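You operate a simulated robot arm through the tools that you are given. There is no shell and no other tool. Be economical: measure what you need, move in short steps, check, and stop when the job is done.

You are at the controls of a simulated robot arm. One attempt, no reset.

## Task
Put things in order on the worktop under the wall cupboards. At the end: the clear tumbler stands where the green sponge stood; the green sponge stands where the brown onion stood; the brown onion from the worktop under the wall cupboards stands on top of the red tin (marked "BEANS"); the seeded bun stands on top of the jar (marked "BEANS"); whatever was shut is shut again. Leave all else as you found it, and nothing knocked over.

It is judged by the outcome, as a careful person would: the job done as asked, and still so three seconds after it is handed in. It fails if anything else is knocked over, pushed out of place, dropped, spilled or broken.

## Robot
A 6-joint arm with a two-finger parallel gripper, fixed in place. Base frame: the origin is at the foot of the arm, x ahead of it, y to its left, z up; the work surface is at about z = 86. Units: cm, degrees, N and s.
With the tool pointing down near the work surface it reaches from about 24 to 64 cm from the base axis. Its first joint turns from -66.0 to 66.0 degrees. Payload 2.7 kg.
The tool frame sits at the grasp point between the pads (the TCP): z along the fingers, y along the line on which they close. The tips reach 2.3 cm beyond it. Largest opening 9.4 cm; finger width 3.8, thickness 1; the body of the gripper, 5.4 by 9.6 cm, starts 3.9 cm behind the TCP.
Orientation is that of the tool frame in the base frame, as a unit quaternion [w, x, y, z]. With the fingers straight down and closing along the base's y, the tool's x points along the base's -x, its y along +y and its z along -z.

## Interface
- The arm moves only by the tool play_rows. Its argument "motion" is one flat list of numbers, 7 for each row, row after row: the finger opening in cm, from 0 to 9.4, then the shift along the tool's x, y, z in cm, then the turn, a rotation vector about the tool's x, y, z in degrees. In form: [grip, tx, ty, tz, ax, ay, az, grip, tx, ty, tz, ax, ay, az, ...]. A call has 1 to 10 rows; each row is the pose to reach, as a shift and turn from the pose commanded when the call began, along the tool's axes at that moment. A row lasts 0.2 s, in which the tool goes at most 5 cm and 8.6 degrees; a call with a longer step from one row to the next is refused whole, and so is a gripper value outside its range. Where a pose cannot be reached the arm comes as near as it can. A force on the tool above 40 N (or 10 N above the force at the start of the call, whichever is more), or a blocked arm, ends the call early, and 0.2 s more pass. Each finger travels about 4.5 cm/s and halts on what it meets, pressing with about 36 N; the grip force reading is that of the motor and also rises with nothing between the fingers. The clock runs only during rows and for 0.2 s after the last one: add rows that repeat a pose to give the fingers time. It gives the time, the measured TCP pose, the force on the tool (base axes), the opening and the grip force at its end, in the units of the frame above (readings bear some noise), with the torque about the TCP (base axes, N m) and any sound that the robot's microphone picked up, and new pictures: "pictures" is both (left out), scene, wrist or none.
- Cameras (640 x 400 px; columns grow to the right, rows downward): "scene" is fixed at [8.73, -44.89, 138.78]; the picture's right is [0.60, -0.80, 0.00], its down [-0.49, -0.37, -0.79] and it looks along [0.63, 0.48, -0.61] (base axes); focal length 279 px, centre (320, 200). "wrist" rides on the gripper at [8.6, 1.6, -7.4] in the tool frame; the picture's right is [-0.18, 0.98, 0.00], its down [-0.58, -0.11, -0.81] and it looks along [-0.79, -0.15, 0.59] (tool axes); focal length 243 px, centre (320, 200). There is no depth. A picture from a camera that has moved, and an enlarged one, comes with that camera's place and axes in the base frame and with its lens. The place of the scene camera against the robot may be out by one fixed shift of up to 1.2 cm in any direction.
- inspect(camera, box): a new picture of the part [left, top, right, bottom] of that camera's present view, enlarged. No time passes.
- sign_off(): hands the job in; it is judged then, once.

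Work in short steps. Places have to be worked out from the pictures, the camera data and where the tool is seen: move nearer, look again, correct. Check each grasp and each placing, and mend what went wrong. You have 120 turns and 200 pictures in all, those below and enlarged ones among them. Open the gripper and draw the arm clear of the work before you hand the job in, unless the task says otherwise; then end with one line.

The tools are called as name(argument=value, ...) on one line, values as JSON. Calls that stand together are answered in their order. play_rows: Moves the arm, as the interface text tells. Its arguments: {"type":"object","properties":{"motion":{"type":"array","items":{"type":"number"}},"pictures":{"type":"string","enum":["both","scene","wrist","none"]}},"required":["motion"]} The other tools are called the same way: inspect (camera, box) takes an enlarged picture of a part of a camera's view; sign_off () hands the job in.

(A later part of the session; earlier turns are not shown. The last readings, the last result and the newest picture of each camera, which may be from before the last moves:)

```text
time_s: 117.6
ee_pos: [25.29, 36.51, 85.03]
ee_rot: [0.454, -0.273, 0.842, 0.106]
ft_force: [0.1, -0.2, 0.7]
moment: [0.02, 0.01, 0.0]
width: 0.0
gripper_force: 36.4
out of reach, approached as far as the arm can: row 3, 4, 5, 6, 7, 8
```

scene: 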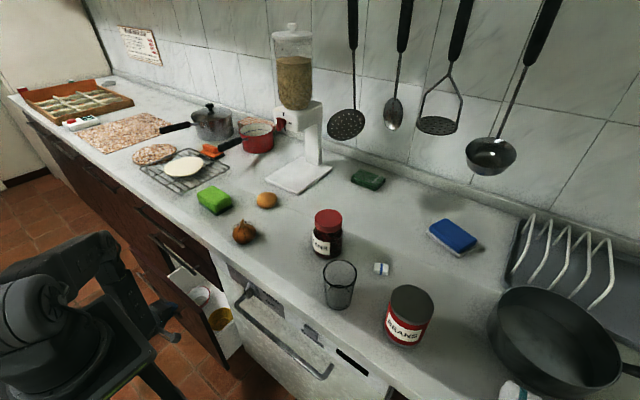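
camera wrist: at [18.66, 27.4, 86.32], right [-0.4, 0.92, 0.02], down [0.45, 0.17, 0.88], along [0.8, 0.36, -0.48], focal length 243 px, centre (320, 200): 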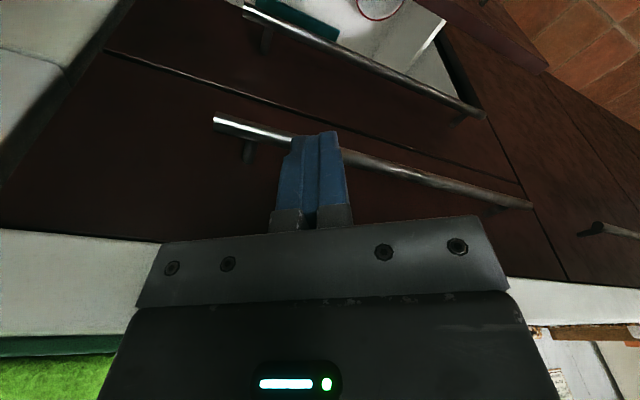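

play_rows(motion=[0, 2.1, -0.2, -3, 0, 0, 0, 0, 4.2, -0.5, -6, 0, 0, 0, 0, 8.2, -0.1, -3.2, 0, 0, 0, 0, 12.2, 0.2, -0.4, 0, 0, 0, 0, 16.2, 0.5, 2.4, 0, 0, 0, 0, 20.2, 0.9, 5.2, 0, 0, 0, 0, 24.2, 1.2, 8, 0, 0, 0], pictures="wrist")

```text
time_s: 119.2
ee_pos: [26.1, 38.92, 60.44]
ee_rot: [0.454, -0.292, 0.839, 0.07]
ft_force: [0.6, 0.2, 0.3]
moment: [0.02, 0.03, -0.01]
width: 0.01
gripper_force: 36.2
out of reach, approached as far as the arm can: row 1, 2, 3, 4, 5, 6, 7
camera wrist: at [16.12, 33.72, 57.56], right [-0.47, 0.88, 0.0], down [-0.28, -0.15, 0.95], along [0.84, 0.44, 0.32], focal length 243 px, centre (320, 200)
```

wrist: 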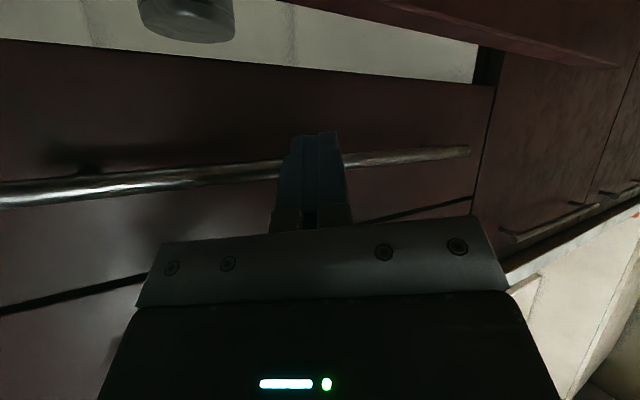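

This roll pushes the arm outward. Roll back by −81° to the orientation that worked, moving toward (20, 31, 58).

play_rows(motion=[0, 0.8, -0.3, -0.8, 0, 0, -8.1, 0, 1.6, -0.6, -1.6, 0, 0, -16.2, 0, 2.4, -0.9, -2.4, 0, 0, -24.3, 0, 3.2, -1.2, -3.2, 0, 0, -32.4, 0, 4, -1.5, -4, 0, 0, -40.5, 0, 4.8, -1.8, -4.8, 0, 0, -48.6, 0, 5.6, -2.1, -5.2, 0, 0, -56.7, 0, 6.4, -2.4, -5.6, 0, 0, -64.8, 0, 7.2, -2.7, -6, 0, 0, -72.9, 0, 7.8, -2.9, -6, 0, 0, -81], pictures="wrist")

```text
time_s: 121.4
ee_pos: [20.0, 30.44, 57.65]
ee_rot: [-0.391, 0.768, -0.446, 0.241]
ft_force: [-0.2, -0.2, -0.2]
moment: [0.01, 0.01, 0.0]
width: 0.0
gripper_force: 36.3
camera wrist: at [18.0, 19.48, 60.86], right [-0.58, -0.13, -0.81], down [-0.81, 0.23, 0.54], along [0.12, 0.96, -0.24], focal length 243 px, centre (320, 200)
```

wrist: 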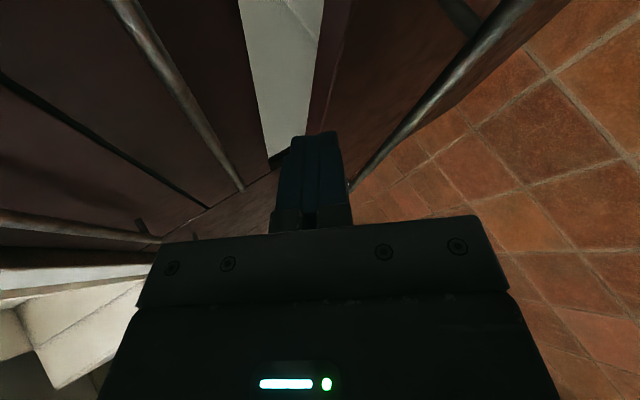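

Now lower in front of the panel and push it shut.

play_rows(motion=[0, -0.2, 2.6, 1.7, 0, 0, 0, 0, -0.4, 5.2, 3.5, 0, 0, 0, 0, 0.3, 4.4, 4.6, 0, 0, 0, 0, 1, 3.6, 5.8, 0, 0, 0, 0, 1.75, 2.8, 6.95, 0, 0, 0, 0, 2.5, 2, 8.1, 0, 0, 0, 0, 3.2, 1.2, 9.3, 0, 0, 0, 0, 3.9, 0.4, 10.4, 0, 0, 0, 0, 4.5, -0.2, 11.3, 0, 0, 0, 0, 4.9, -0.6, 12, 0, 0, 0], pictures="none")

inspect(camera="scene", box=[110, 200, 270, 340])

```text
time_s: 123.6
ee_pos: [31.0, 31.24, 51.26]
ee_rot: [-0.39, 0.765, -0.45, 0.244]
ft_force: [0.4, 0.6, 0.4]
moment: [0.01, -0.01, -0.01]
width: 0.0
gripper_force: 36.1
out of reach, approached as far as the arm can: row 10
```

```text
2.86 times, centred on (190, 270) of scene
camera zoom: at [8.73, -44.89, 138.78], right [0.6, -0.8, 0.0], down [-0.49, -0.37, -0.79], along [0.63, 0.48, -0.61], focal length 797 px, centre (691, 0)
```

zoom: 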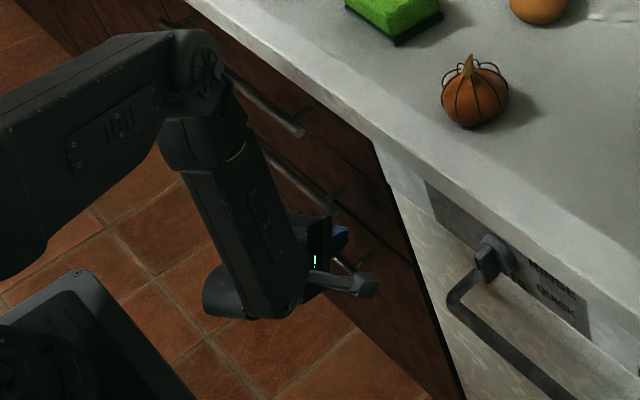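

All three drawers are shut again. I'll now rise, and reorient the tool to point straight down for the worktop jobs.

play_rows(motion=[0, 0.2, -0.2, 0.35, 0, 0, 0, 0, -1.5, 1.7, -2.4, 0, 0, 0, 0, -3.2, 3.56, -5.1, 0, 0, 0, 0, -3, -0.3, -7.9, 0, 0, 0, 0, -2.8, -4.2, -10.7, 0, 0, 0, 0, -2.6, -8, -13.5, 0, 0, 0, 0, -2.4, -11.9, -16.4, 0, 0, 0, 0, -2.2, -15.8, -19.2, 0, 0, 0, 0, -2, -19.6, -22, 0, 0, 0, 0, -1.8, -23.5, -24.9, 0, 0, 0], pictures="none")

play_rows(motion=[0, 0.2, -3.8, -2.8, -2.37, 3.56, 7.23, 0, 0.4, -7.6, -5.6, -4.7, 7.1, 14.5, 0, 0.6, -11, -8, -7.1, 10.7, 21.7, 0, 0.6, -11, -8, -9.5, 14.2, 28.9, 0, 0.6, -11, -8, -11.8, 17.8, 36.2, 1, 0.6, -11, -8, -14.2, 21.4, 43.4, 3, 0.6, -11, -8, -16.6, 24.9, 50.6, 5, 0.6, -11, -8, -19, 28.5, 57.8, 7, 0.6, -11, -8, -21.3, 32, 65.1, 9.4, 0.6, -11, -8, -23.7, 35.6, 72.3], pictures="none")

play_rows(motion=[9.4, 0, 0, 0, -2.37, 3.56, 7.23, 9.4, 0, 0, 0, -4.7, 7.1, 14.5, 9.4, 0, 0, 0, -7.1, 10.7, 21.7, 9.4, 0, 0, 0, -9.5, 14.2, 28.9, 9.4, 0, 0, 0, -11.8, 17.7, 36], pictures="both")

```text
time_s: 125.8
ee_pos: [23.8, 30.34, 84.89]
ee_rot: [-0.391, 0.767, -0.448, 0.242]
ft_force: [0.3, 0.0, 0.6]
moment: [0.02, -0.02, 0.02]
width: 0.01
gripper_force: 36.7
```

```text
time_s: 128.0
ee_pos: [25.54, 29.06, 98.31]
ee_rot: [0.157, -0.316, 0.932, -0.087]
ft_force: [0.0, 0.5, 0.5]
moment: [0.03, 0.02, 0.01]
width: 9.41
gripper_force: 0.2
out of reach, approached as far as the arm can: row 4, 5, 6, 7, 8, 9, 10
```

```text
time_s: 129.2
ee_pos: [25.56, 28.99, 98.4]
ee_rot: [0.002, -0.011, 1.0, 0.014]
ft_force: [0.3, 0.1, -0.3]
moment: [-0.03, -0.01, 0.09]
width: 9.38
gripper_force: 0.0
camera wrist: at [16.69, 30.24, 105.84], right [0.16, 0.99, 0.03], down [0.58, -0.12, 0.8], along [0.8, -0.11, -0.59], focal length 243 px, centre (320, 200)
```

scene: 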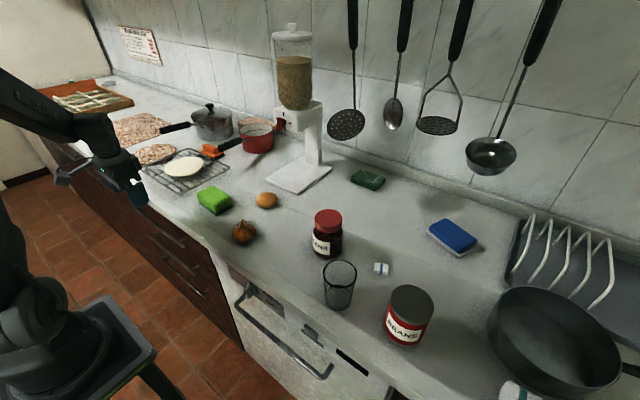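
wrist: 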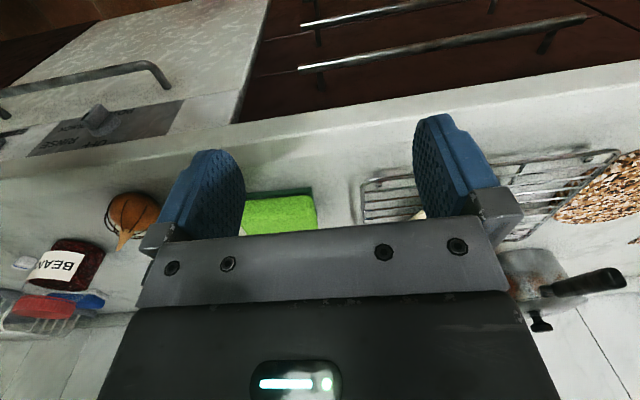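

Now hover near the onion to measure its place accurately.

play_rows(motion=[9.4, -1.4, -4.2, -1.1, 0, 0, 0, 9.4, -2.9, -8.5, -2.2, 0, 0, 0, 9.4, -4.4, -12.8, -3.3, 0, 0, 0, 9.4, -5.9, -17.1, -4.4, 0, 0, 0, 9.4, -7.4, -21.4, -5.5, 0, 0, 0, 9.4, -9.1, -25.7, -6.6, 0, 0, 0], pictures="wrist")

```text
time_s: 130.6
ee_pos: [35.23, 3.28, 104.39]
ee_rot: [0.003, -0.014, 1.0, 0.014]
ft_force: [0.4, -0.3, -0.4]
moment: [-0.02, 0.0, -0.02]
width: 9.42
gripper_force: 0.0
camera wrist: at [26.53, 4.51, 111.8], right [0.16, 0.99, 0.03], down [0.58, -0.11, 0.81], along [0.8, -0.11, -0.59], focal length 243 px, centre (320, 200)
```

wrist: 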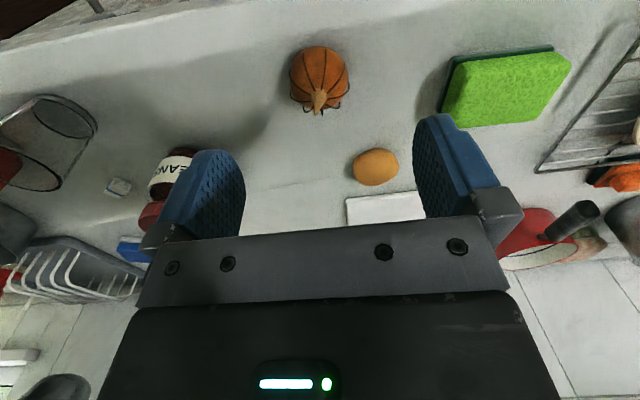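

Onion centre at about (38.1, 3.3). Descend astride it.

play_rows(motion=[9.4, -2.9, 0, 3, 0, 0, 0, 9.4, -2.9, 0, 6.5, 0, 0, 0, 9.4, -2.9, 0, 10, 0, 0, 0, 9.4, -2.9, 0, 12.5, 0, 0, 0, 9.4, -2.9, 0, 14.4, 0, 0, 0], pictures="both")

```text
time_s: 131.8
ee_pos: [38.16, 3.71, 90.06]
ee_rot: [0.003, -0.013, 1.0, 0.014]
ft_force: [0.3, -0.1, -0.1]
moment: [0.0, 0.04, -0.01]
width: 9.39
gripper_force: 0.1
camera wrist: at [29.45, 4.94, 97.43], right [0.16, 0.99, 0.03], down [0.58, -0.12, 0.81], along [0.8, -0.11, -0.59], focal length 243 px, centre (320, 200)
```

scene: 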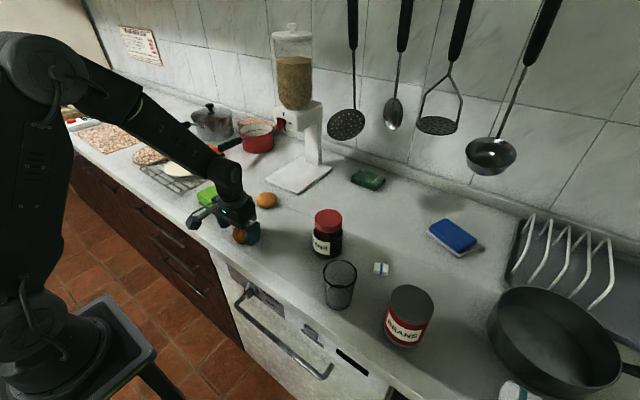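
wrist: 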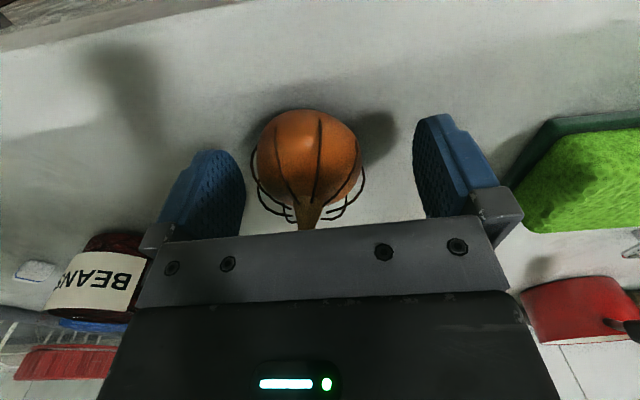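

Well centred. Nudge −0.4 in y, close, and lift.

play_rows(motion=[9.4, 0, -0.45, 0, 0, 0, 0, 8, 0, -0.45, 0, 0, 0, 0, 6.5, 0, -0.45, 0, 0, 0, 0, 5, 0, -0.45, 0, 0, 0, 0, 4, 0, -0.45, 0, 0, 0, 0, 4, 0, -0.45, 0, 0, 0, 0, 4, 0, -0.45, -4, 0, 0, 0, 4, 0, -0.45, -8.5, 0, 0, 0, 4, 0, -0.45, -13, 0, 0, 0], pictures="wrist")

```text
time_s: 133.8
ee_pos: [37.95, 2.87, 102.8]
ee_rot: [0.001, -0.012, 1.0, 0.014]
ft_force: [-0.8, -1.2, -0.1]
moment: [-0.01, 0.03, -0.03]
width: 4.0
gripper_force: 0.0
camera wrist: at [29.32, 4.15, 110.36], right [0.16, 0.99, 0.03], down [0.58, -0.11, 0.81], along [0.8, -0.11, -0.59], focal length 243 px, centre (320, 200)
```

wrist: 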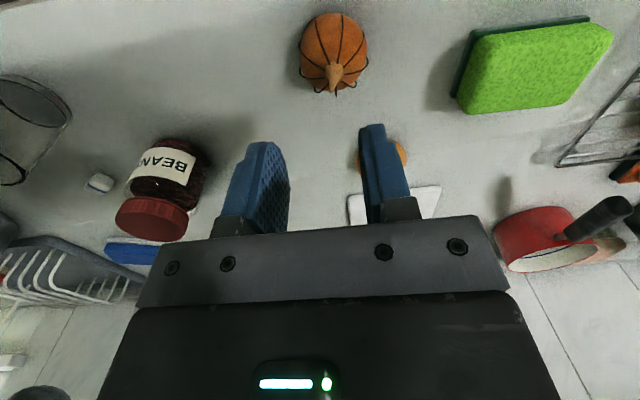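

The onion slipped out (it sits now near (38.3, 4.5)). Reopen, re-centre lower, and grip harder before lifting.

play_rows(motion=[6, -0.3, 0.7, 0, 0, 0, 0, 9.4, -0.3, 1.4, 0, 0, 0, 0, 9.4, -0.3, 1.4, 4, 0, 0, 0, 9.4, -0.3, 1.4, 8, 0, 0, 0, 9.4, -0.3, 1.4, 11, 0, 0, 0, 9.4, -0.3, 1.4, 13.4, 0, 0, 0, 7, -0.3, 1.4, 13.4, 0, 0, 0, 5, -0.3, 1.4, 13.4, 0, 0, 0, 3, -0.3, 1.4, 13.4, 0, 0, 0, 2, -0.3, 1.4, 13.4, 0, 0, 0], pictures="wrist")

```text
time_s: 136.0
ee_pos: [38.46, 4.75, 89.53]
ee_rot: [0.001, -0.013, 1.0, 0.013]
ft_force: [0.0, -0.6, 0.5]
moment: [0.01, 0.03, -0.01]
width: 5.72
gripper_force: 35.9
camera wrist: at [29.72, 6.01, 97.09], right [0.16, 0.99, 0.03], down [0.58, -0.11, 0.81], along [0.8, -0.11, -0.59], focal length 243 px, centre (320, 200)
```

wrist: 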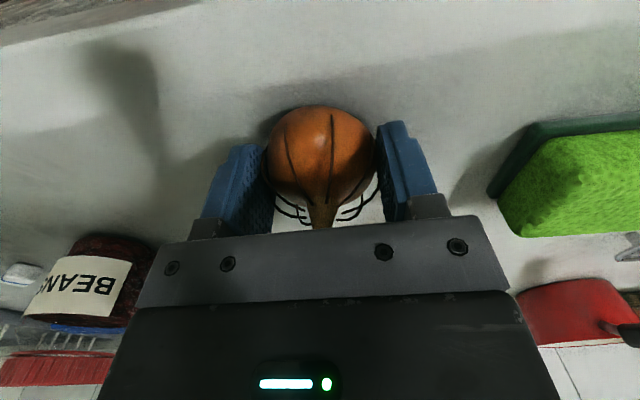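

Firm grip now (5.7 cm). Lift and carry toward the tin.

play_rows(motion=[2, 0, 0, -2, 0, 0, 0, 2, 0, 0, -6, 0, 0, 0, 2, 0, 0, -10.5, 0, 0, 0, 2, 0, 0, -15, 0, 0, 0, 2, 0, -3.5, -17, 0, 0, 0, 2, 0, -8, -17, 0, 0, 0, 2, 0, -12.5, -17, 0, 0, 0, 2, 0, -17, -17, 0, 0, 0, 2, 0, -21.5, -17, 0, 0, 0, 2, -0.5, -26, -17, 0, 0, 0], pictures="none")

play_rows(motion=[2, -0.4, -4.5, 0, 0, 0, 0, 2, -0.8, -9, 0, 0, 0, 0, 2, -1.2, -13, 0, 0, 0, 0, 2, -1.2, -15.5, 0, 0, 0, 0], pictures="both")

```text
time_s: 138.2
ee_pos: [39.7, -21.76, 105.91]
ee_rot: [0.002, -0.013, 1.0, 0.013]
ft_force: [0.6, 0.4, -0.9]
moment: [-0.02, 0.03, 0.01]
width: 5.66
gripper_force: 35.9
```

```text
time_s: 139.2
ee_pos: [41.31, -37.11, 105.4]
ee_rot: [0.002, -0.012, 1.0, 0.013]
ft_force: [1.2, 0.9, -1.9]
moment: [0.01, 0.01, 0.02]
width: 5.69
gripper_force: 35.7
camera wrist: at [32.51, -35.81, 112.86], right [0.16, 0.99, 0.03], down [0.58, -0.11, 0.81], along [0.8, -0.11, -0.59], focal length 243 px, centre (320, 200)
```

scene: 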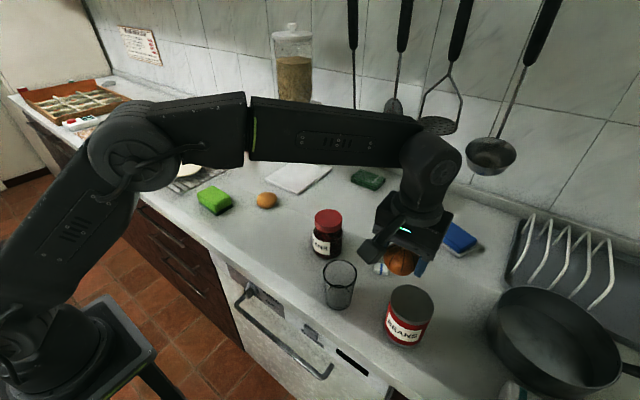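
wrist: 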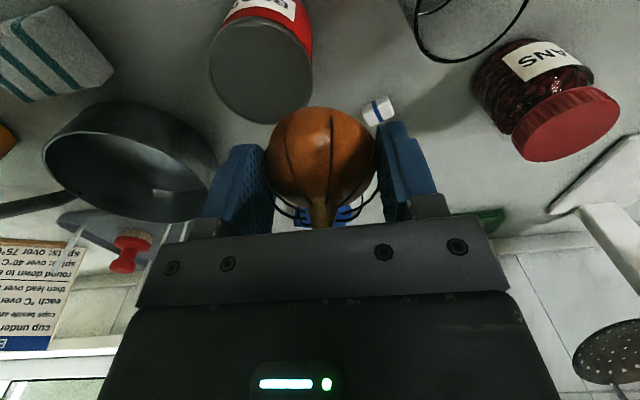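

Tin lid centre ≈ (40.7, −41.1), top z≈94.1. Move above it, lower the onion onto it.

play_rows(motion=[2, -0.1, -2, 0, 0, 0, 0, 2, -0.2, -4, 0, 0, 0, 0, 2, -0.2, -4, 3, 0, 0, 0, 2, -0.2, -4, 5.5, 0, 0, 0, 2, -0.2, -4, 7, 0, 0, 0, 2, -0.2, -4, 7.5, 0, 0, 0], pictures="both")

```text
time_s: 140.6
ee_pos: [41.6, -40.94, 98.41]
ee_rot: [0.005, -0.014, 1.0, 0.008]
ft_force: [0.7, 0.3, 31.6]
moment: [-0.29, -0.04, -0.08]
width: 5.46
gripper_force: 35.8
camera wrist: at [32.72, -39.65, 105.8], right [0.16, 0.99, 0.02], down [0.57, -0.11, 0.81], along [0.8, -0.12, -0.58], focal length 243 px, centre (320, 200)
```

scene: 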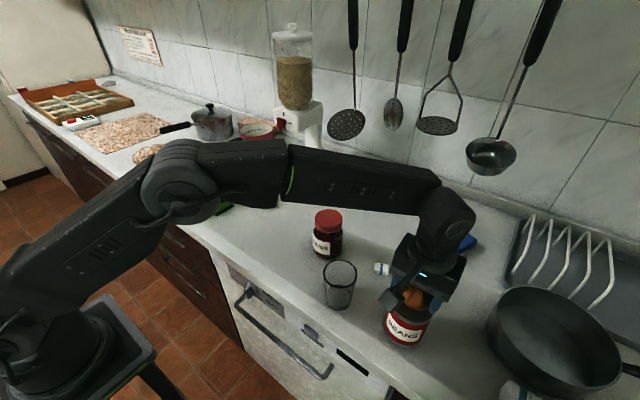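
wrist: 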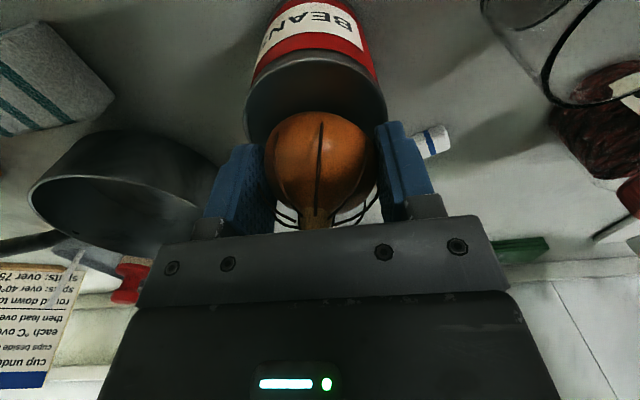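

Contact with the lid; onion is centred. Ease up slightly, open gently, then rise.

play_rows(motion=[5, 0, 0, -0.5, 0, 0, 0, 5.8, 0, 0, -0.5, 0, 0, 0, 6.6, 0, 0, -0.5, 0, 0, 0, 7.6, 0, 0, -0.5, 0, 0, 0, 9.2, 0, 0, -0.5, 0, 0, 0, 9.4, 0, 0, -3, 0, 0, 0, 9.4, 0, 0, -7, 0, 0, 0, 9.4, 0, 0, -11, 0, 0, 0], pictures="both")

```text
time_s: 142.4
ee_pos: [41.56, -41.24, 109.0]
ee_rot: [0.002, -0.013, 1.0, 0.013]
ft_force: [0.4, 0.5, 0.2]
moment: [-0.03, 0.0, -0.02]
width: 9.4
gripper_force: 0.1
camera wrist: at [32.74, -39.94, 116.5], right [0.16, 0.99, 0.03], down [0.58, -0.12, 0.81], along [0.8, -0.11, -0.59], focal length 243 px, centre (320, 200)
```

scene: 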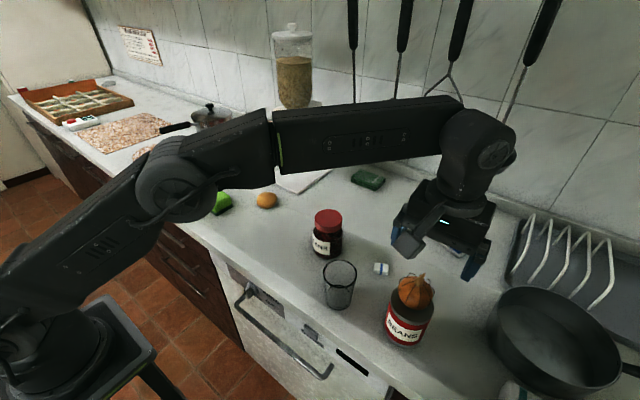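
wrist: 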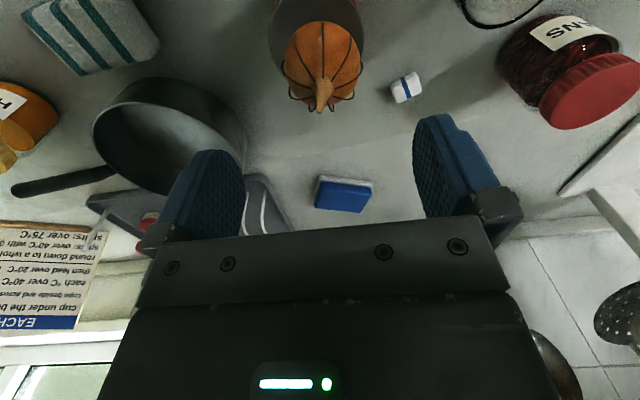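

Onion stands on the red tin. Now travel to the sponge for a measuring view.

play_rows(motion=[9.4, 0, 4.8, 0, 0, 0, 0, 9.4, 0, 9.6, 0, 0, 0, 0, 9.4, 0, 14.4, 0, 0, 0, 0, 9.4, 0, 19.2, 0, 0, 0, 0, 9.4, 0, 24, 0, 0, 0, 0, 9.4, 0, 28.8, 0, 0, 0, 0, 9.4, 0, 33.6, 0, 0, 0, 0, 9.4, 0, 38.4, 0, 0, 0, 0, 9.4, 0, 43.2, 0, 0, 0, 0, 9.4, 0, 48, 0, 0, 0, 0], pictures="none")

play_rows(motion=[9.4, 0.6, 4.7, 1, 0, 0, 0, 9.4, 1.2, 9.4, 2, 0, 0, 0, 9.4, 1.9, 13.5, 3, 0, 0, 0, 9.4, 1.9, 13.5, 3, 0, 0, 0], pictures="wrist")

inspect(camera="wrist", box=[200, 0, 480, 160])

```text
time_s: 144.6
ee_pos: [40.21, 7.0, 110.28]
ee_rot: [0.003, -0.013, 1.0, 0.012]
ft_force: [0.2, 0.5, -0.3]
moment: [0.01, 0.03, 0.0]
width: 9.39
gripper_force: 0.1
```

```text
time_s: 145.6
ee_pos: [38.07, 20.79, 107.56]
ee_rot: [0.002, -0.012, 1.0, 0.013]
ft_force: [0.2, -0.5, 0.1]
moment: [0.02, 0.02, -0.03]
width: 9.4
gripper_force: 0.0
camera wrist: at [29.31, 21.91, 115.01], right [0.16, 0.99, 0.03], down [0.58, -0.12, 0.81], along [0.8, -0.11, -0.59], focal length 243 px, centre (320, 200)
```

wrist: 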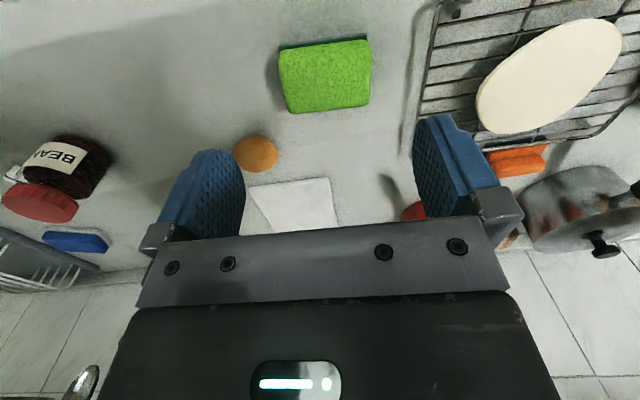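

```text
2.29 times, centred on (340, 80) of wrist
camera zoom: at [29.31, 21.91, 115.01], right [0.16, 0.99, 0.03], down [0.58, -0.12, 0.81], along [0.8, -0.11, -0.59], focal length 555 px, centre (274, 474)
```

zoom: 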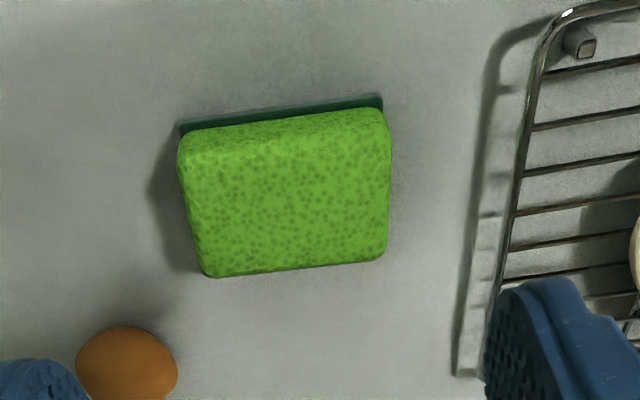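

Sponge centre ≈ (43.1, 21.3), long side along y. Turn the tool so the fingers close along x, move above it.

play_rows(motion=[9.4, -0.5, 0, 0.5, 0, 0, -8.6, 9.4, -1, 0.1, 1, 0, 0, -17.2, 9.4, -1.5, 0.1, 2, 0, 0, -25.8, 9.4, -2, 0.2, 3, 0, 0, -34.4, 9.4, -2.5, 0.2, 4, 0, 0, -43, 9.4, -3, 0.25, 5, 0, 0, -51.6, 9.4, -3.5, 0.3, 6, 0, 0, -60.2, 9.4, -4, 0.3, 7, 0, 0, -68.8, 9.4, -4.5, 0.35, 8, 0, 0, -77.4, 9.4, -5, 0.35, 9, 0, 0, -86], pictures="wrist")

```text
time_s: 147.8
ee_pos: [43.07, 21.09, 98.75]
ee_rot: [0.011, -0.692, 0.722, 0.008]
ft_force: [-0.2, -0.2, 1.1]
moment: [-0.02, 0.03, -0.02]
width: 9.39
gripper_force: 0.0
camera wrist: at [40.99, 12.36, 105.81], right [-0.97, 0.22, 0.0], down [0.13, 0.56, 0.82], along [0.18, 0.8, -0.57], focal length 243 px, centre (320, 200)
```

wrist: 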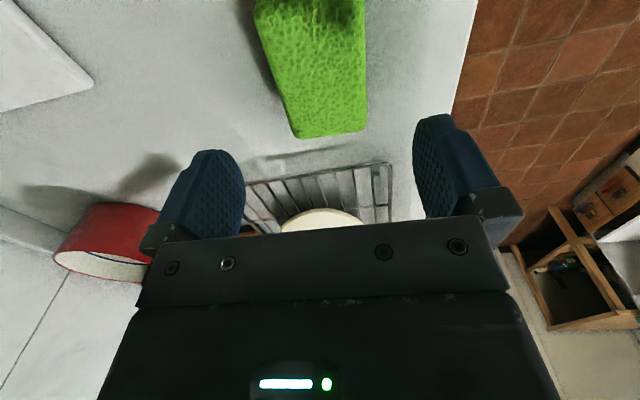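

Aligned. Descend, grip and lift.

play_rows(motion=[9.4, 0, 0, 4, 0, 0, 0, 9.4, 0, 0, 7.5, 0, 0, 0, 9.4, 0, 0, 9.8, 0, 0, 0, 7.5, 0, 0, 9.8, 0, 0, 0, 5.5, 0, 0, 9.8, 0, 0, 0, 3.5, 0, 0, 9.8, 0, 0, 0, 3, 0, 0, 9.8, 0, 0, 0, 3, 0, 0, 6, 0, 0, 0, 3, 0, 0, 2, 0, 0, 0, 3, 0, 0, -2, 0, 0, 0], pictures="wrist")

```text
time_s: 150.0
ee_pos: [43.1, 20.77, 100.47]
ee_rot: [0.01, -0.692, 0.722, 0.006]
ft_force: [0.2, 0.1, -1.2]
moment: [-0.02, 0.03, 0.01]
width: 6.12
gripper_force: 36.4
camera wrist: at [41.0, 12.12, 107.69], right [-0.97, 0.23, 0.0], down [0.13, 0.55, 0.82], along [0.19, 0.8, -0.57], focal length 243 px, centre (320, 200)
```

wrist: 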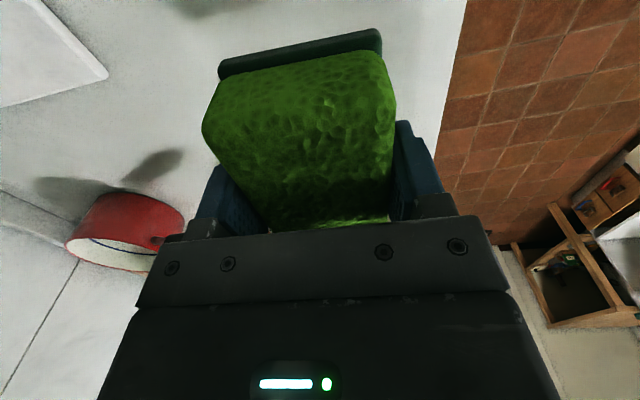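

Sponge held. Carry to the onion's old spot (38.1, 3.2) and set down.

play_rows(motion=[3, 4.5, 1, 0, 0, 0, 0, 3, 9, 2.1, 0, 0, 0, 0, 3, 13.5, 3.2, 0, 0, 0, 0, 3, 18.1, 4.2, 0, 0, 0, 0, 3, 18.1, 4.2, 4.5, 0, 0, 0, 3, 18.1, 4.2, 8.5, 0, 0, 0, 3, 18.1, 4.2, 10.7, 0, 0, 0, 3, 18.1, 4.2, 11.3, 0, 0, 0], pictures="wrist")

```text
time_s: 151.8
ee_pos: [38.03, 3.48, 88.86]
ee_rot: [0.011, -0.691, 0.722, 0.007]
ft_force: [-5.5, -0.2, 16.2]
moment: [-0.12, 0.27, -0.02]
width: 6.11
gripper_force: 36.5
camera wrist: at [35.89, -5.34, 96.0], right [-0.97, 0.23, 0.0], down [0.13, 0.55, 0.82], along [0.19, 0.8, -0.57], focal length 243 px, centre (320, 200)
```

wrist: 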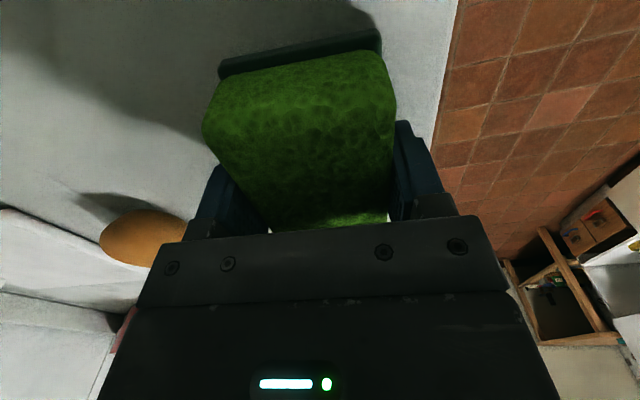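

Set down on the spot. Release, rise, then swing to the tumbler while turning the tool back.

play_rows(motion=[6.5, 0, 0, -0.2, 0, 0, 0, 8, 0, 0, -0.2, 0, 0, 0, 9.4, 0, 0, -0.2, 0, 0, 0, 9.4, 0, 0, -0.2, 0, 0, 0, 9.4, 0, 0, -4.5, 0, 0, 0, 9.4, 0, 0, -9, 0, 0, 0, 9.4, 0, 0, -13.5, 0, 0, 0, 9.4, 0, 0, -18, 0, 0, 0, 9.4, 0, 0, -21, 0, 0, 0], pictures="none")

play_rows(motion=[9.4, 3, -0.1, 0, 0, 0, 8.6, 9.4, 6, -0.25, 0, 0, 0, 17.2, 9.4, 9, -0.4, 0, 0, 0, 25.8, 9.4, 12, -0.5, 0, 0, 0, 34.4, 9.4, 15, -0.6, 0, 0, 0, 43, 9.4, 18, -0.75, 0, 0, 0, 51.6, 9.4, 21, -0.9, 0, 0, 0, 60.2, 9.4, 24, -1, 0, 0, 0, 68.8, 9.4, 27, -1.1, 0, 0, 0, 77.4, 9.4, 29.5, -1.25, 0, 0, 0, 85], pictures="both")

inspect(camera="wrist", box=[200, 0, 480, 160])

```text
time_s: 153.8
ee_pos: [37.85, 2.75, 109.5]
ee_rot: [0.01, -0.691, 0.723, 0.009]
ft_force: [-0.4, -0.2, -0.2]
moment: [0.03, 0.0, 0.0]
width: 9.39
gripper_force: 0.1
```

```text
time_s: 156.0
ee_pos: [37.88, -26.57, 108.95]
ee_rot: [0.002, -0.02, 1.0, 0.014]
ft_force: [-0.4, -0.1, 0.4]
moment: [-0.02, 0.0, -0.01]
width: 9.4
gripper_force: 0.0
camera wrist: at [29.13, -25.52, 116.48], right [0.14, 0.99, 0.03], down [0.58, -0.11, 0.81], along [0.8, -0.1, -0.59], focal length 243 px, centre (320, 200)
```

scene: 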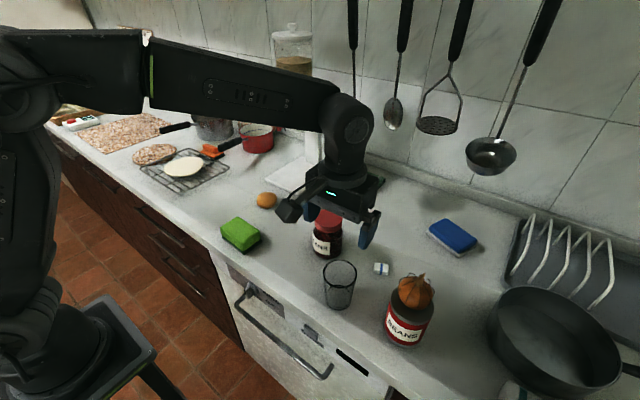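
wrist: 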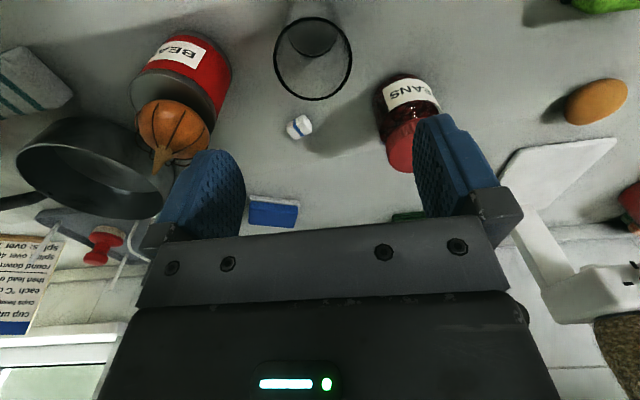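

```text
2.29 times, centred on (340, 80) of wrist
camera zoom: at [29.13, -25.52, 116.48], right [0.14, 0.99, 0.03], down [0.58, -0.11, 0.81], along [0.8, -0.1, -0.59], focal length 555 px, centre (274, 474)
```

zoom: 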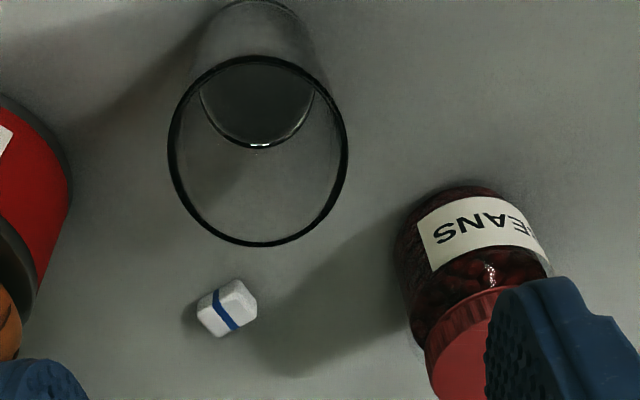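

Tumbler: base centre ≈ (39.0, −27.0), rim dia ~7 cm at z≈94. Descend astride it and check before closing.

play_rows(motion=[9.4, -1.1, -0.5, 3, 0, 0, 0, 9.4, -1.1, -0.5, 7, 0, 0, 0, 9.4, -1.1, -0.5, 10.5, 0, 0, 0, 9.4, -1.1, -0.5, 10.5, 0, 0, 0], pictures="wrist")

```text
time_s: 157.0
ee_pos: [38.98, -26.74, 98.34]
ee_rot: [0.002, -0.022, 1.0, 0.013]
ft_force: [-0.6, 0.2, -0.8]
moment: [-0.01, 0.0, -0.01]
width: 9.42
gripper_force: 0.1
camera wrist: at [30.22, -25.59, 105.88], right [0.14, 0.99, 0.03], down [0.58, -0.1, 0.81], along [0.8, -0.1, -0.59], focal length 243 px, centre (320, 200)
```

wrist: 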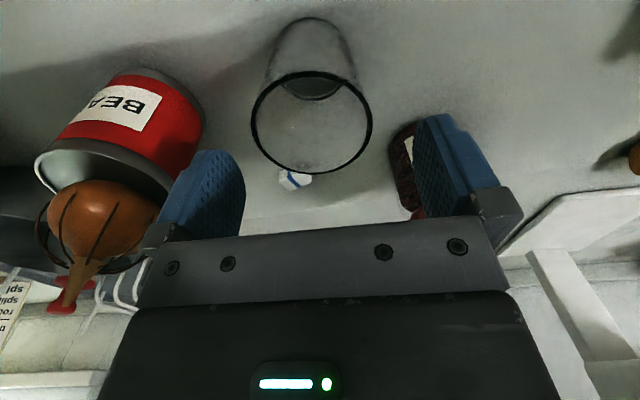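

Rim centre (38.9, −27.1), z≈93.8. Shift −0.35 in y, lower to z≈91.2 and close.

play_rows(motion=[9.4, 0, -0.35, 2.5, 0, 0, 0, 9.4, 0, -0.35, 5, 0, 0, 0, 9.4, 0, -0.35, 7, 0, 0, 0, 8, 0, -0.35, 7, 0, 0, 0, 7, 0, -0.35, 7, 0, 0, 0, 6, 0, -0.35, 7, 0, 0, 0, 5, 0, -0.35, 7, 0, 0, 0, 5, 0, -0.35, 7, 0, 0, 0], pictures="wrist")

```text
time_s: 158.8
ee_pos: [38.89, -26.99, 91.25]
ee_rot: [0.003, -0.022, 1.0, 0.013]
ft_force: [0.5, 0.1, 0.4]
moment: [0.01, 0.02, 0.01]
width: 6.83
gripper_force: 36.2
camera wrist: at [30.27, -25.88, 98.81], right [0.14, 0.99, 0.03], down [0.58, -0.1, 0.81], along [0.8, -0.1, -0.59], focal length 243 px, centre (320, 200)
```

wrist: 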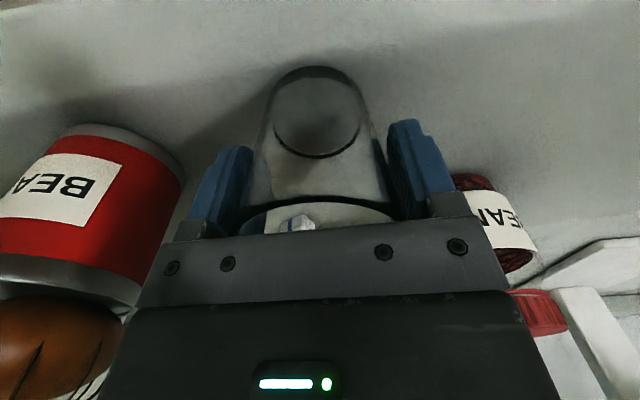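

Tumbler gripped (6.8 cm). Lift and carry to the sponge's old place.

play_rows(motion=[5, 0, 0, -3, 0, 0, 0, 5, 0, 0, -7.5, 0, 0, 0, 5, 0, 0, -12, 0, 0, 0, 5, 0, 0, -16.5, 0, 0, 0, 5, -0.2, 3.5, -18, 0, 0, 0, 5, -0.6, 8, -18, 0, 0, 0, 5, -1, 12.5, -18, 0, 0, 0, 5, -1.4, 17, -18, 0, 0, 0, 5, -1.8, 21.5, -18, 0, 0, 0, 5, -2.2, 26, -18, 0, 0, 0], pictures="none")

play_rows(motion=[5, -0.4, 4.5, 0, 0, 0, 0, 5, -0.8, 9, 0, 0, 0, 0, 5, -1.2, 13.5, 0, 0, 0, 0, 5, -1.6, 18, 0, 0, 0, 0, 5, -2, 22.2, 0, 0, 0, 0, 5, -2, 22.2, 4, 0, 0, 0, 5, -2, 22.2, 8, 0, 0, 0, 5, -2, 22.2, 12, 0, 0, 0, 5, -2, 22.2, 12, 0, 0, 0], pictures="both")

```text
time_s: 161.0
ee_pos: [40.04, -1.17, 110.05]
ee_rot: [0.001, -0.021, 1.0, 0.013]
ft_force: [0.1, -0.7, -1.7]
moment: [-0.01, -0.01, -0.03]
width: 6.81
gripper_force: 36.0
```

```text
time_s: 163.0
ee_pos: [41.31, 21.23, 98.8]
ee_rot: [0.003, -0.022, 1.0, 0.012]
ft_force: [0.7, -0.1, -1.2]
moment: [-0.01, 0.0, 0.01]
width: 6.78
gripper_force: 35.5
camera wrist: at [32.52, 22.4, 106.25], right [0.14, 0.99, 0.03], down [0.58, -0.1, 0.81], along [0.8, -0.1, -0.59], focal length 243 px, centre (320, 200)
```

scene: 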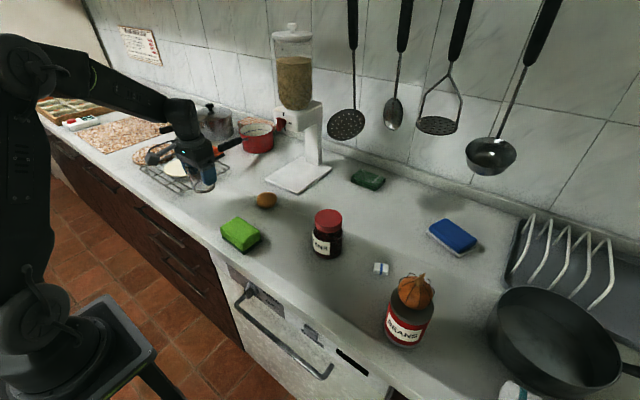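
wrist: 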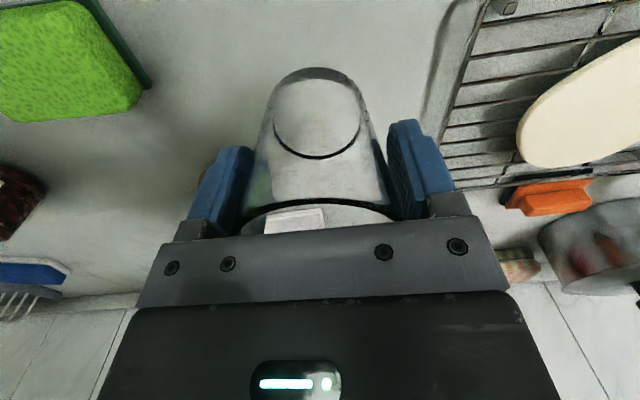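

Shift +1.8 in x, lower to the worktop, and open.

play_rows(motion=[5, -1.8, 0, 0, 0, 0, 0, 5, -1.8, 0, 3, 0, 0, 0, 5, -1.8, 0, 5.5, 0, 0, 0, 5, -1.8, 0, 6.9, 0, 0, 0, 5, -1.8, 0, 7.45, 0, 0, 0, 6.9, -1.8, 0, 7.45, 0, 0, 0, 7.6, -1.8, 0, 7.45, 0, 0, 0, 8.4, -1.8, 0, 7.45, 0, 0, 0, 9.4, -1.8, 0, 7.45, 0, 0, 0, 9.4, -1.8, 0, 7.45, 0, 0, 0], pictures="wrist")

```text
time_s: 165.2
ee_pos: [43.05, 21.32, 91.26]
ee_rot: [0.002, -0.022, 1.0, 0.013]
ft_force: [-0.1, -1.1, 0.5]
moment: [0.0, 0.04, 0.0]
width: 9.38
gripper_force: 0.0
camera wrist: at [34.27, 22.51, 98.76], right [0.14, 0.99, 0.03], down [0.58, -0.1, 0.81], along [0.8, -0.1, -0.59], focal length 243 px, centre (320, 200)
```

wrist: 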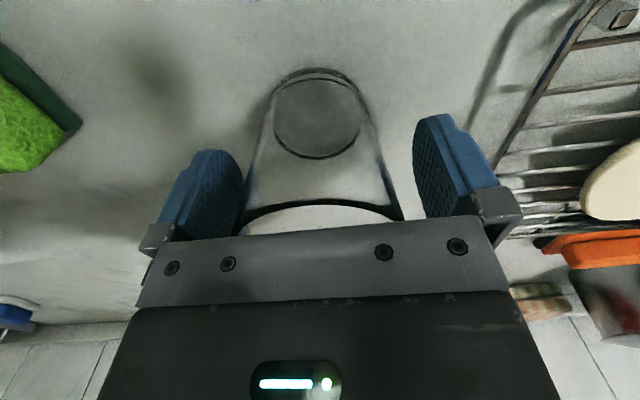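

The tumbler stands on the sponge's old spot. The one object resembling a bun is the golden roll-like item at ≈(52.3, 9.4); rise and move above it.

play_rows(motion=[9.4, 0, 0, -4, 0, 0, 0, 9.4, 0, 0, -8.5, 0, 0, 0, 9.4, 0, 0, -13, 0, 0, 0, 9.4, -2.4, -3, -14, 0, 0, 0, 9.4, -4.8, -6, -14, 0, 0, 0, 9.4, -7.2, -9, -14, 0, 0, 0, 9.4, -9.2, -12.2, -14, 0, 0, 0, 9.4, -9.2, -12.2, -9.5, 0, 0, 0, 9.4, -9.2, -12.2, -6, 0, 0, 0], pictures="both")

```text
time_s: 167.2
ee_pos: [52.98, 9.66, 96.83]
ee_rot: [0.002, -0.022, 1.0, 0.014]
ft_force: [0.4, 0.7, 0.7]
moment: [0.02, -0.03, -0.03]
width: 9.4
gripper_force: 0.1
camera wrist: at [44.17, 10.86, 104.3], right [0.14, 0.99, 0.03], down [0.58, -0.1, 0.81], along [0.8, -0.1, -0.59], focal length 243 px, centre (320, 200)
```

scene: 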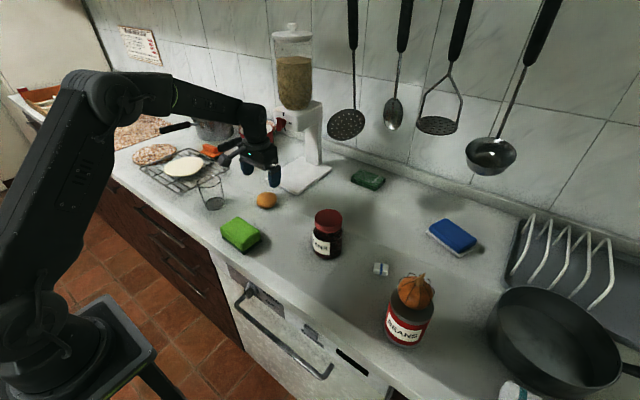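
wrist: 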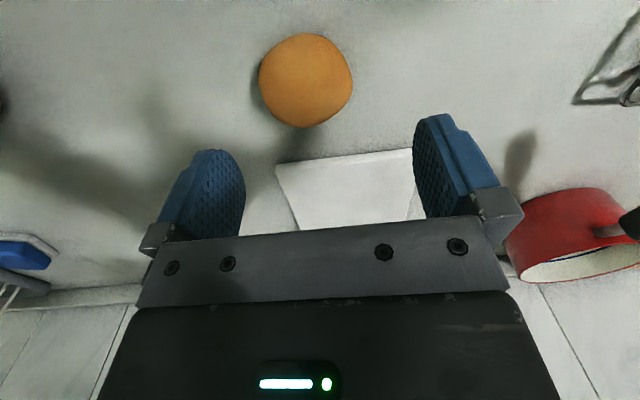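

It's at (52.4, 9.1), ~6 cm wide. Correct, descend, grip, lift a little.

play_rows(motion=[9.4, 0.6, -0.55, 3, 0, 0, 0, 9.4, 0.6, -0.55, 6, 0, 0, 0, 9.4, 0.6, -0.55, 7.9, 0, 0, 0, 7.5, 0.6, -0.55, 7.9, 0, 0, 0, 5.5, 0.6, -0.55, 7.9, 0, 0, 0, 3.5, 0.6, -0.55, 7.9, 0, 0, 0, 3, 0.6, -0.55, 7.9, 0, 0, 0, 3, 0.6, -0.55, 5.5, 0, 0, 0, 3, 0.6, -0.55, 3, 0, 0, 0], pictures="wrist")

```text
time_s: 169.2
ee_pos: [52.26, 9.11, 94.02]
ee_rot: [0.002, -0.021, 1.0, 0.013]
ft_force: [0.1, -0.5, -0.1]
moment: [0.01, -0.02, -0.01]
width: 6.41
gripper_force: 14.6
camera wrist: at [43.42, 10.21, 101.55], right [0.14, 0.99, 0.03], down [0.58, -0.1, 0.81], along [0.8, -0.1, -0.59], focal length 243 px, centre (320, 200)
```

wrist: 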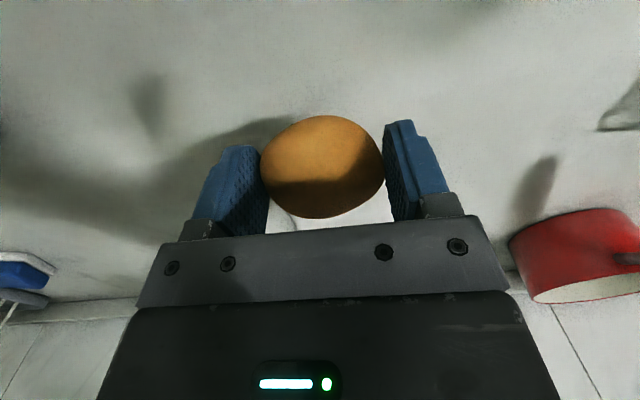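

Held securely. Lift higher and carry to a viewing pose beside the jar.

play_rows(motion=[3, 0, 0, -4.7, 0, 0, 0, 3, 0, 0, -9.4, 0, 0, 0, 3, 0.3, -1, -14, 0, 0, 0, 3, 1.7, -5, -15, 0, 0, 0, 3, 3.1, -9.2, -15, 0, 0, 0, 3, 4.5, -13.4, -15, 0, 0, 0, 3, 5.9, -17.6, -15, 0, 0, 0, 3, 7, -21.6, -15, 0, 0, 0, 3, 7, -21.6, -15, 0, 0, 0], pictures="wrist")

inspect(camera="wrist", box=[140, 0, 420, 170])

```text
time_s: 171.2
ee_pos: [46.19, -13.33, 108.55]
ee_rot: [0.002, -0.022, 1.0, 0.013]
ft_force: [0.6, -0.5, -0.4]
moment: [-0.01, 0.0, 0.01]
width: 6.38
gripper_force: 14.2
camera wrist: at [37.44, -12.31, 116.05], right [0.14, 0.99, 0.03], down [0.58, -0.1, 0.81], along [0.8, -0.1, -0.59], focal length 243 px, centre (320, 200)
```

wrist: 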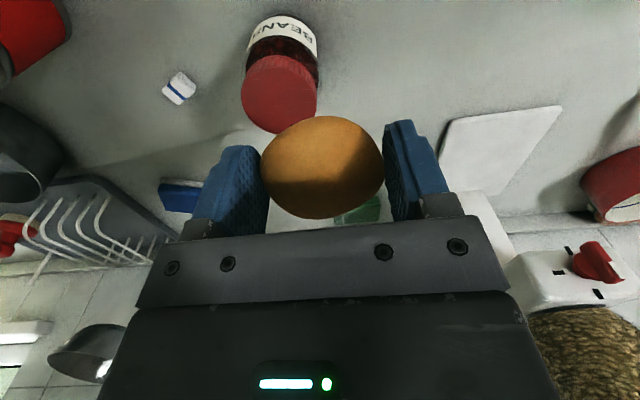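

```text
2.29 times, centred on (280, 85) of wrist
camera zoom: at [37.44, -12.31, 116.05], right [0.14, 0.99, 0.03], down [0.58, -0.1, 0.81], along [0.8, -0.1, -0.59], focal length 555 px, centre (411, 463)
```

zoom: 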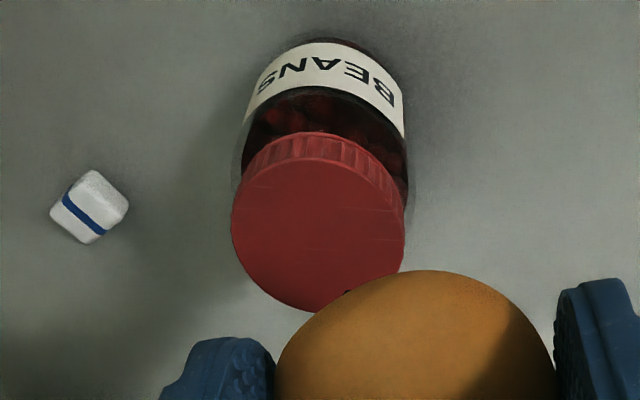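

Lid centre ≈ (48.9, −17.0), top z≈96.3. Move over it and lower gently until contact.

play_rows(motion=[3, -1.35, -1.9, 0, 0, 0, 0, 3, -2.7, -3.8, 0, 0, 0, 0, 3, -2.7, -3.8, 3.5, 0, 0, 0, 3, -2.7, -3.8, 6.5, 0, 0, 0, 3, -2.7, -3.8, 8.2, 0, 0, 0, 3, -2.7, -3.8, 9.0, 0, 0, 0], pictures="both")

```text
time_s: 172.6
ee_pos: [48.93, -16.73, 99.52]
ee_rot: [0.005, -0.022, 1.0, 0.013]
ft_force: [0.3, -2.1, 12.5]
moment: [-0.03, -0.16, 0.04]
width: 6.39
gripper_force: 14.3
camera wrist: at [40.11, -15.62, 106.99], right [0.14, 0.99, 0.02], down [0.58, -0.1, 0.81], along [0.8, -0.1, -0.59], focal length 243 px, centre (320, 200)
```

scene: 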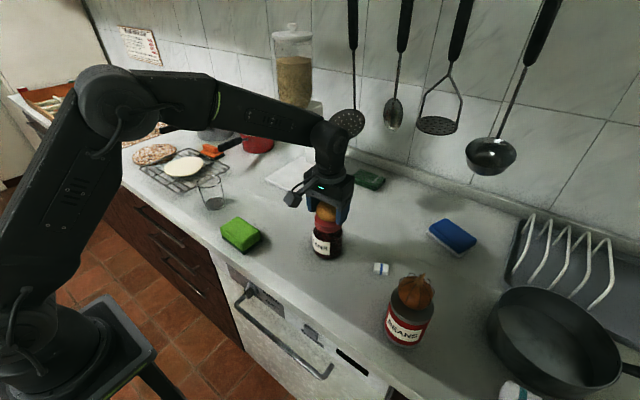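
wrist: 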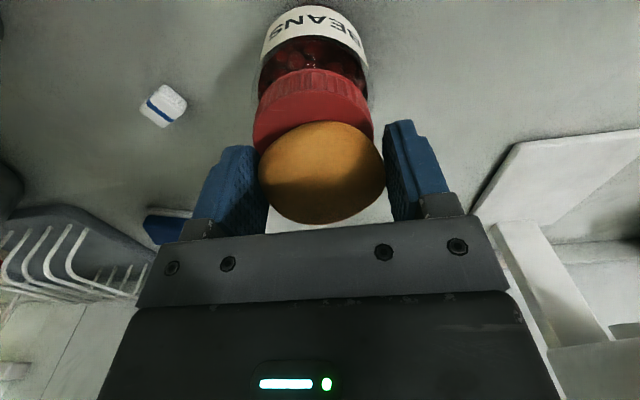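

Touching the lid; object is ~0.5 cm to +y of lid centre. Lift a hair, shift, lower, release slowly and rise.

play_rows(motion=[3, 0, 0, -0.6, 0, 0, 0, 3, 0, -0.45, -0.6, 0, 0, 0, 3, 0, -0.45, 0, 0, 0, 0, 6, 0, -0.45, -0.05, 0, 0, 0, 6.8, 0, -0.45, -0.05, 0, 0, 0, 7.6, 0, -0.45, -0.05, 0, 0, 0, 9.4, 0, -0.45, -0.05, 0, 0, 0, 9.4, 0, -0.45, -0.05, 0, 0, 0, 9.4, 0, -0.45, -4, 0, 0, 0, 9.4, 0, -0.45, -8.5, 0, 0, 0], pictures="both")

```text
time_s: 174.8
ee_pos: [48.79, -17.47, 107.65]
ee_rot: [0.003, -0.02, 1.0, 0.013]
ft_force: [-0.2, -0.5, 0.9]
moment: [0.04, 0.01, -0.05]
width: 9.37
gripper_force: 0.0
camera wrist: at [40.03, -16.34, 115.26], right [0.14, 0.99, 0.03], down [0.58, -0.1, 0.81], along [0.8, -0.1, -0.59], focal length 243 px, centre (320, 200)
```

scene: 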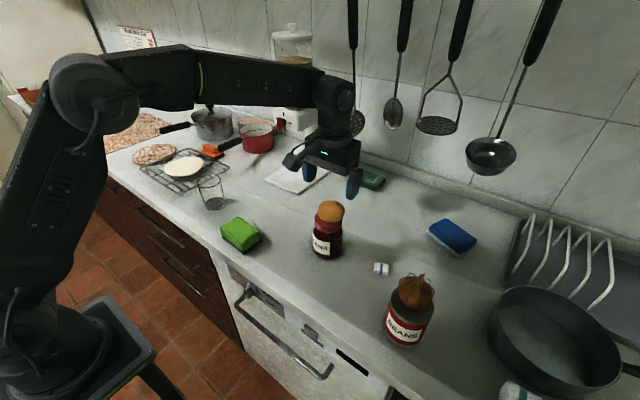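
wrist: 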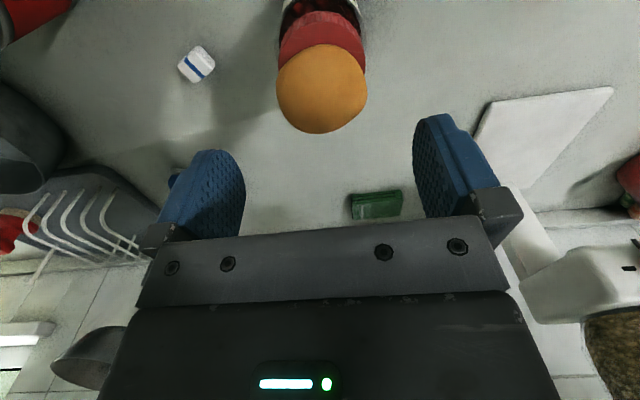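

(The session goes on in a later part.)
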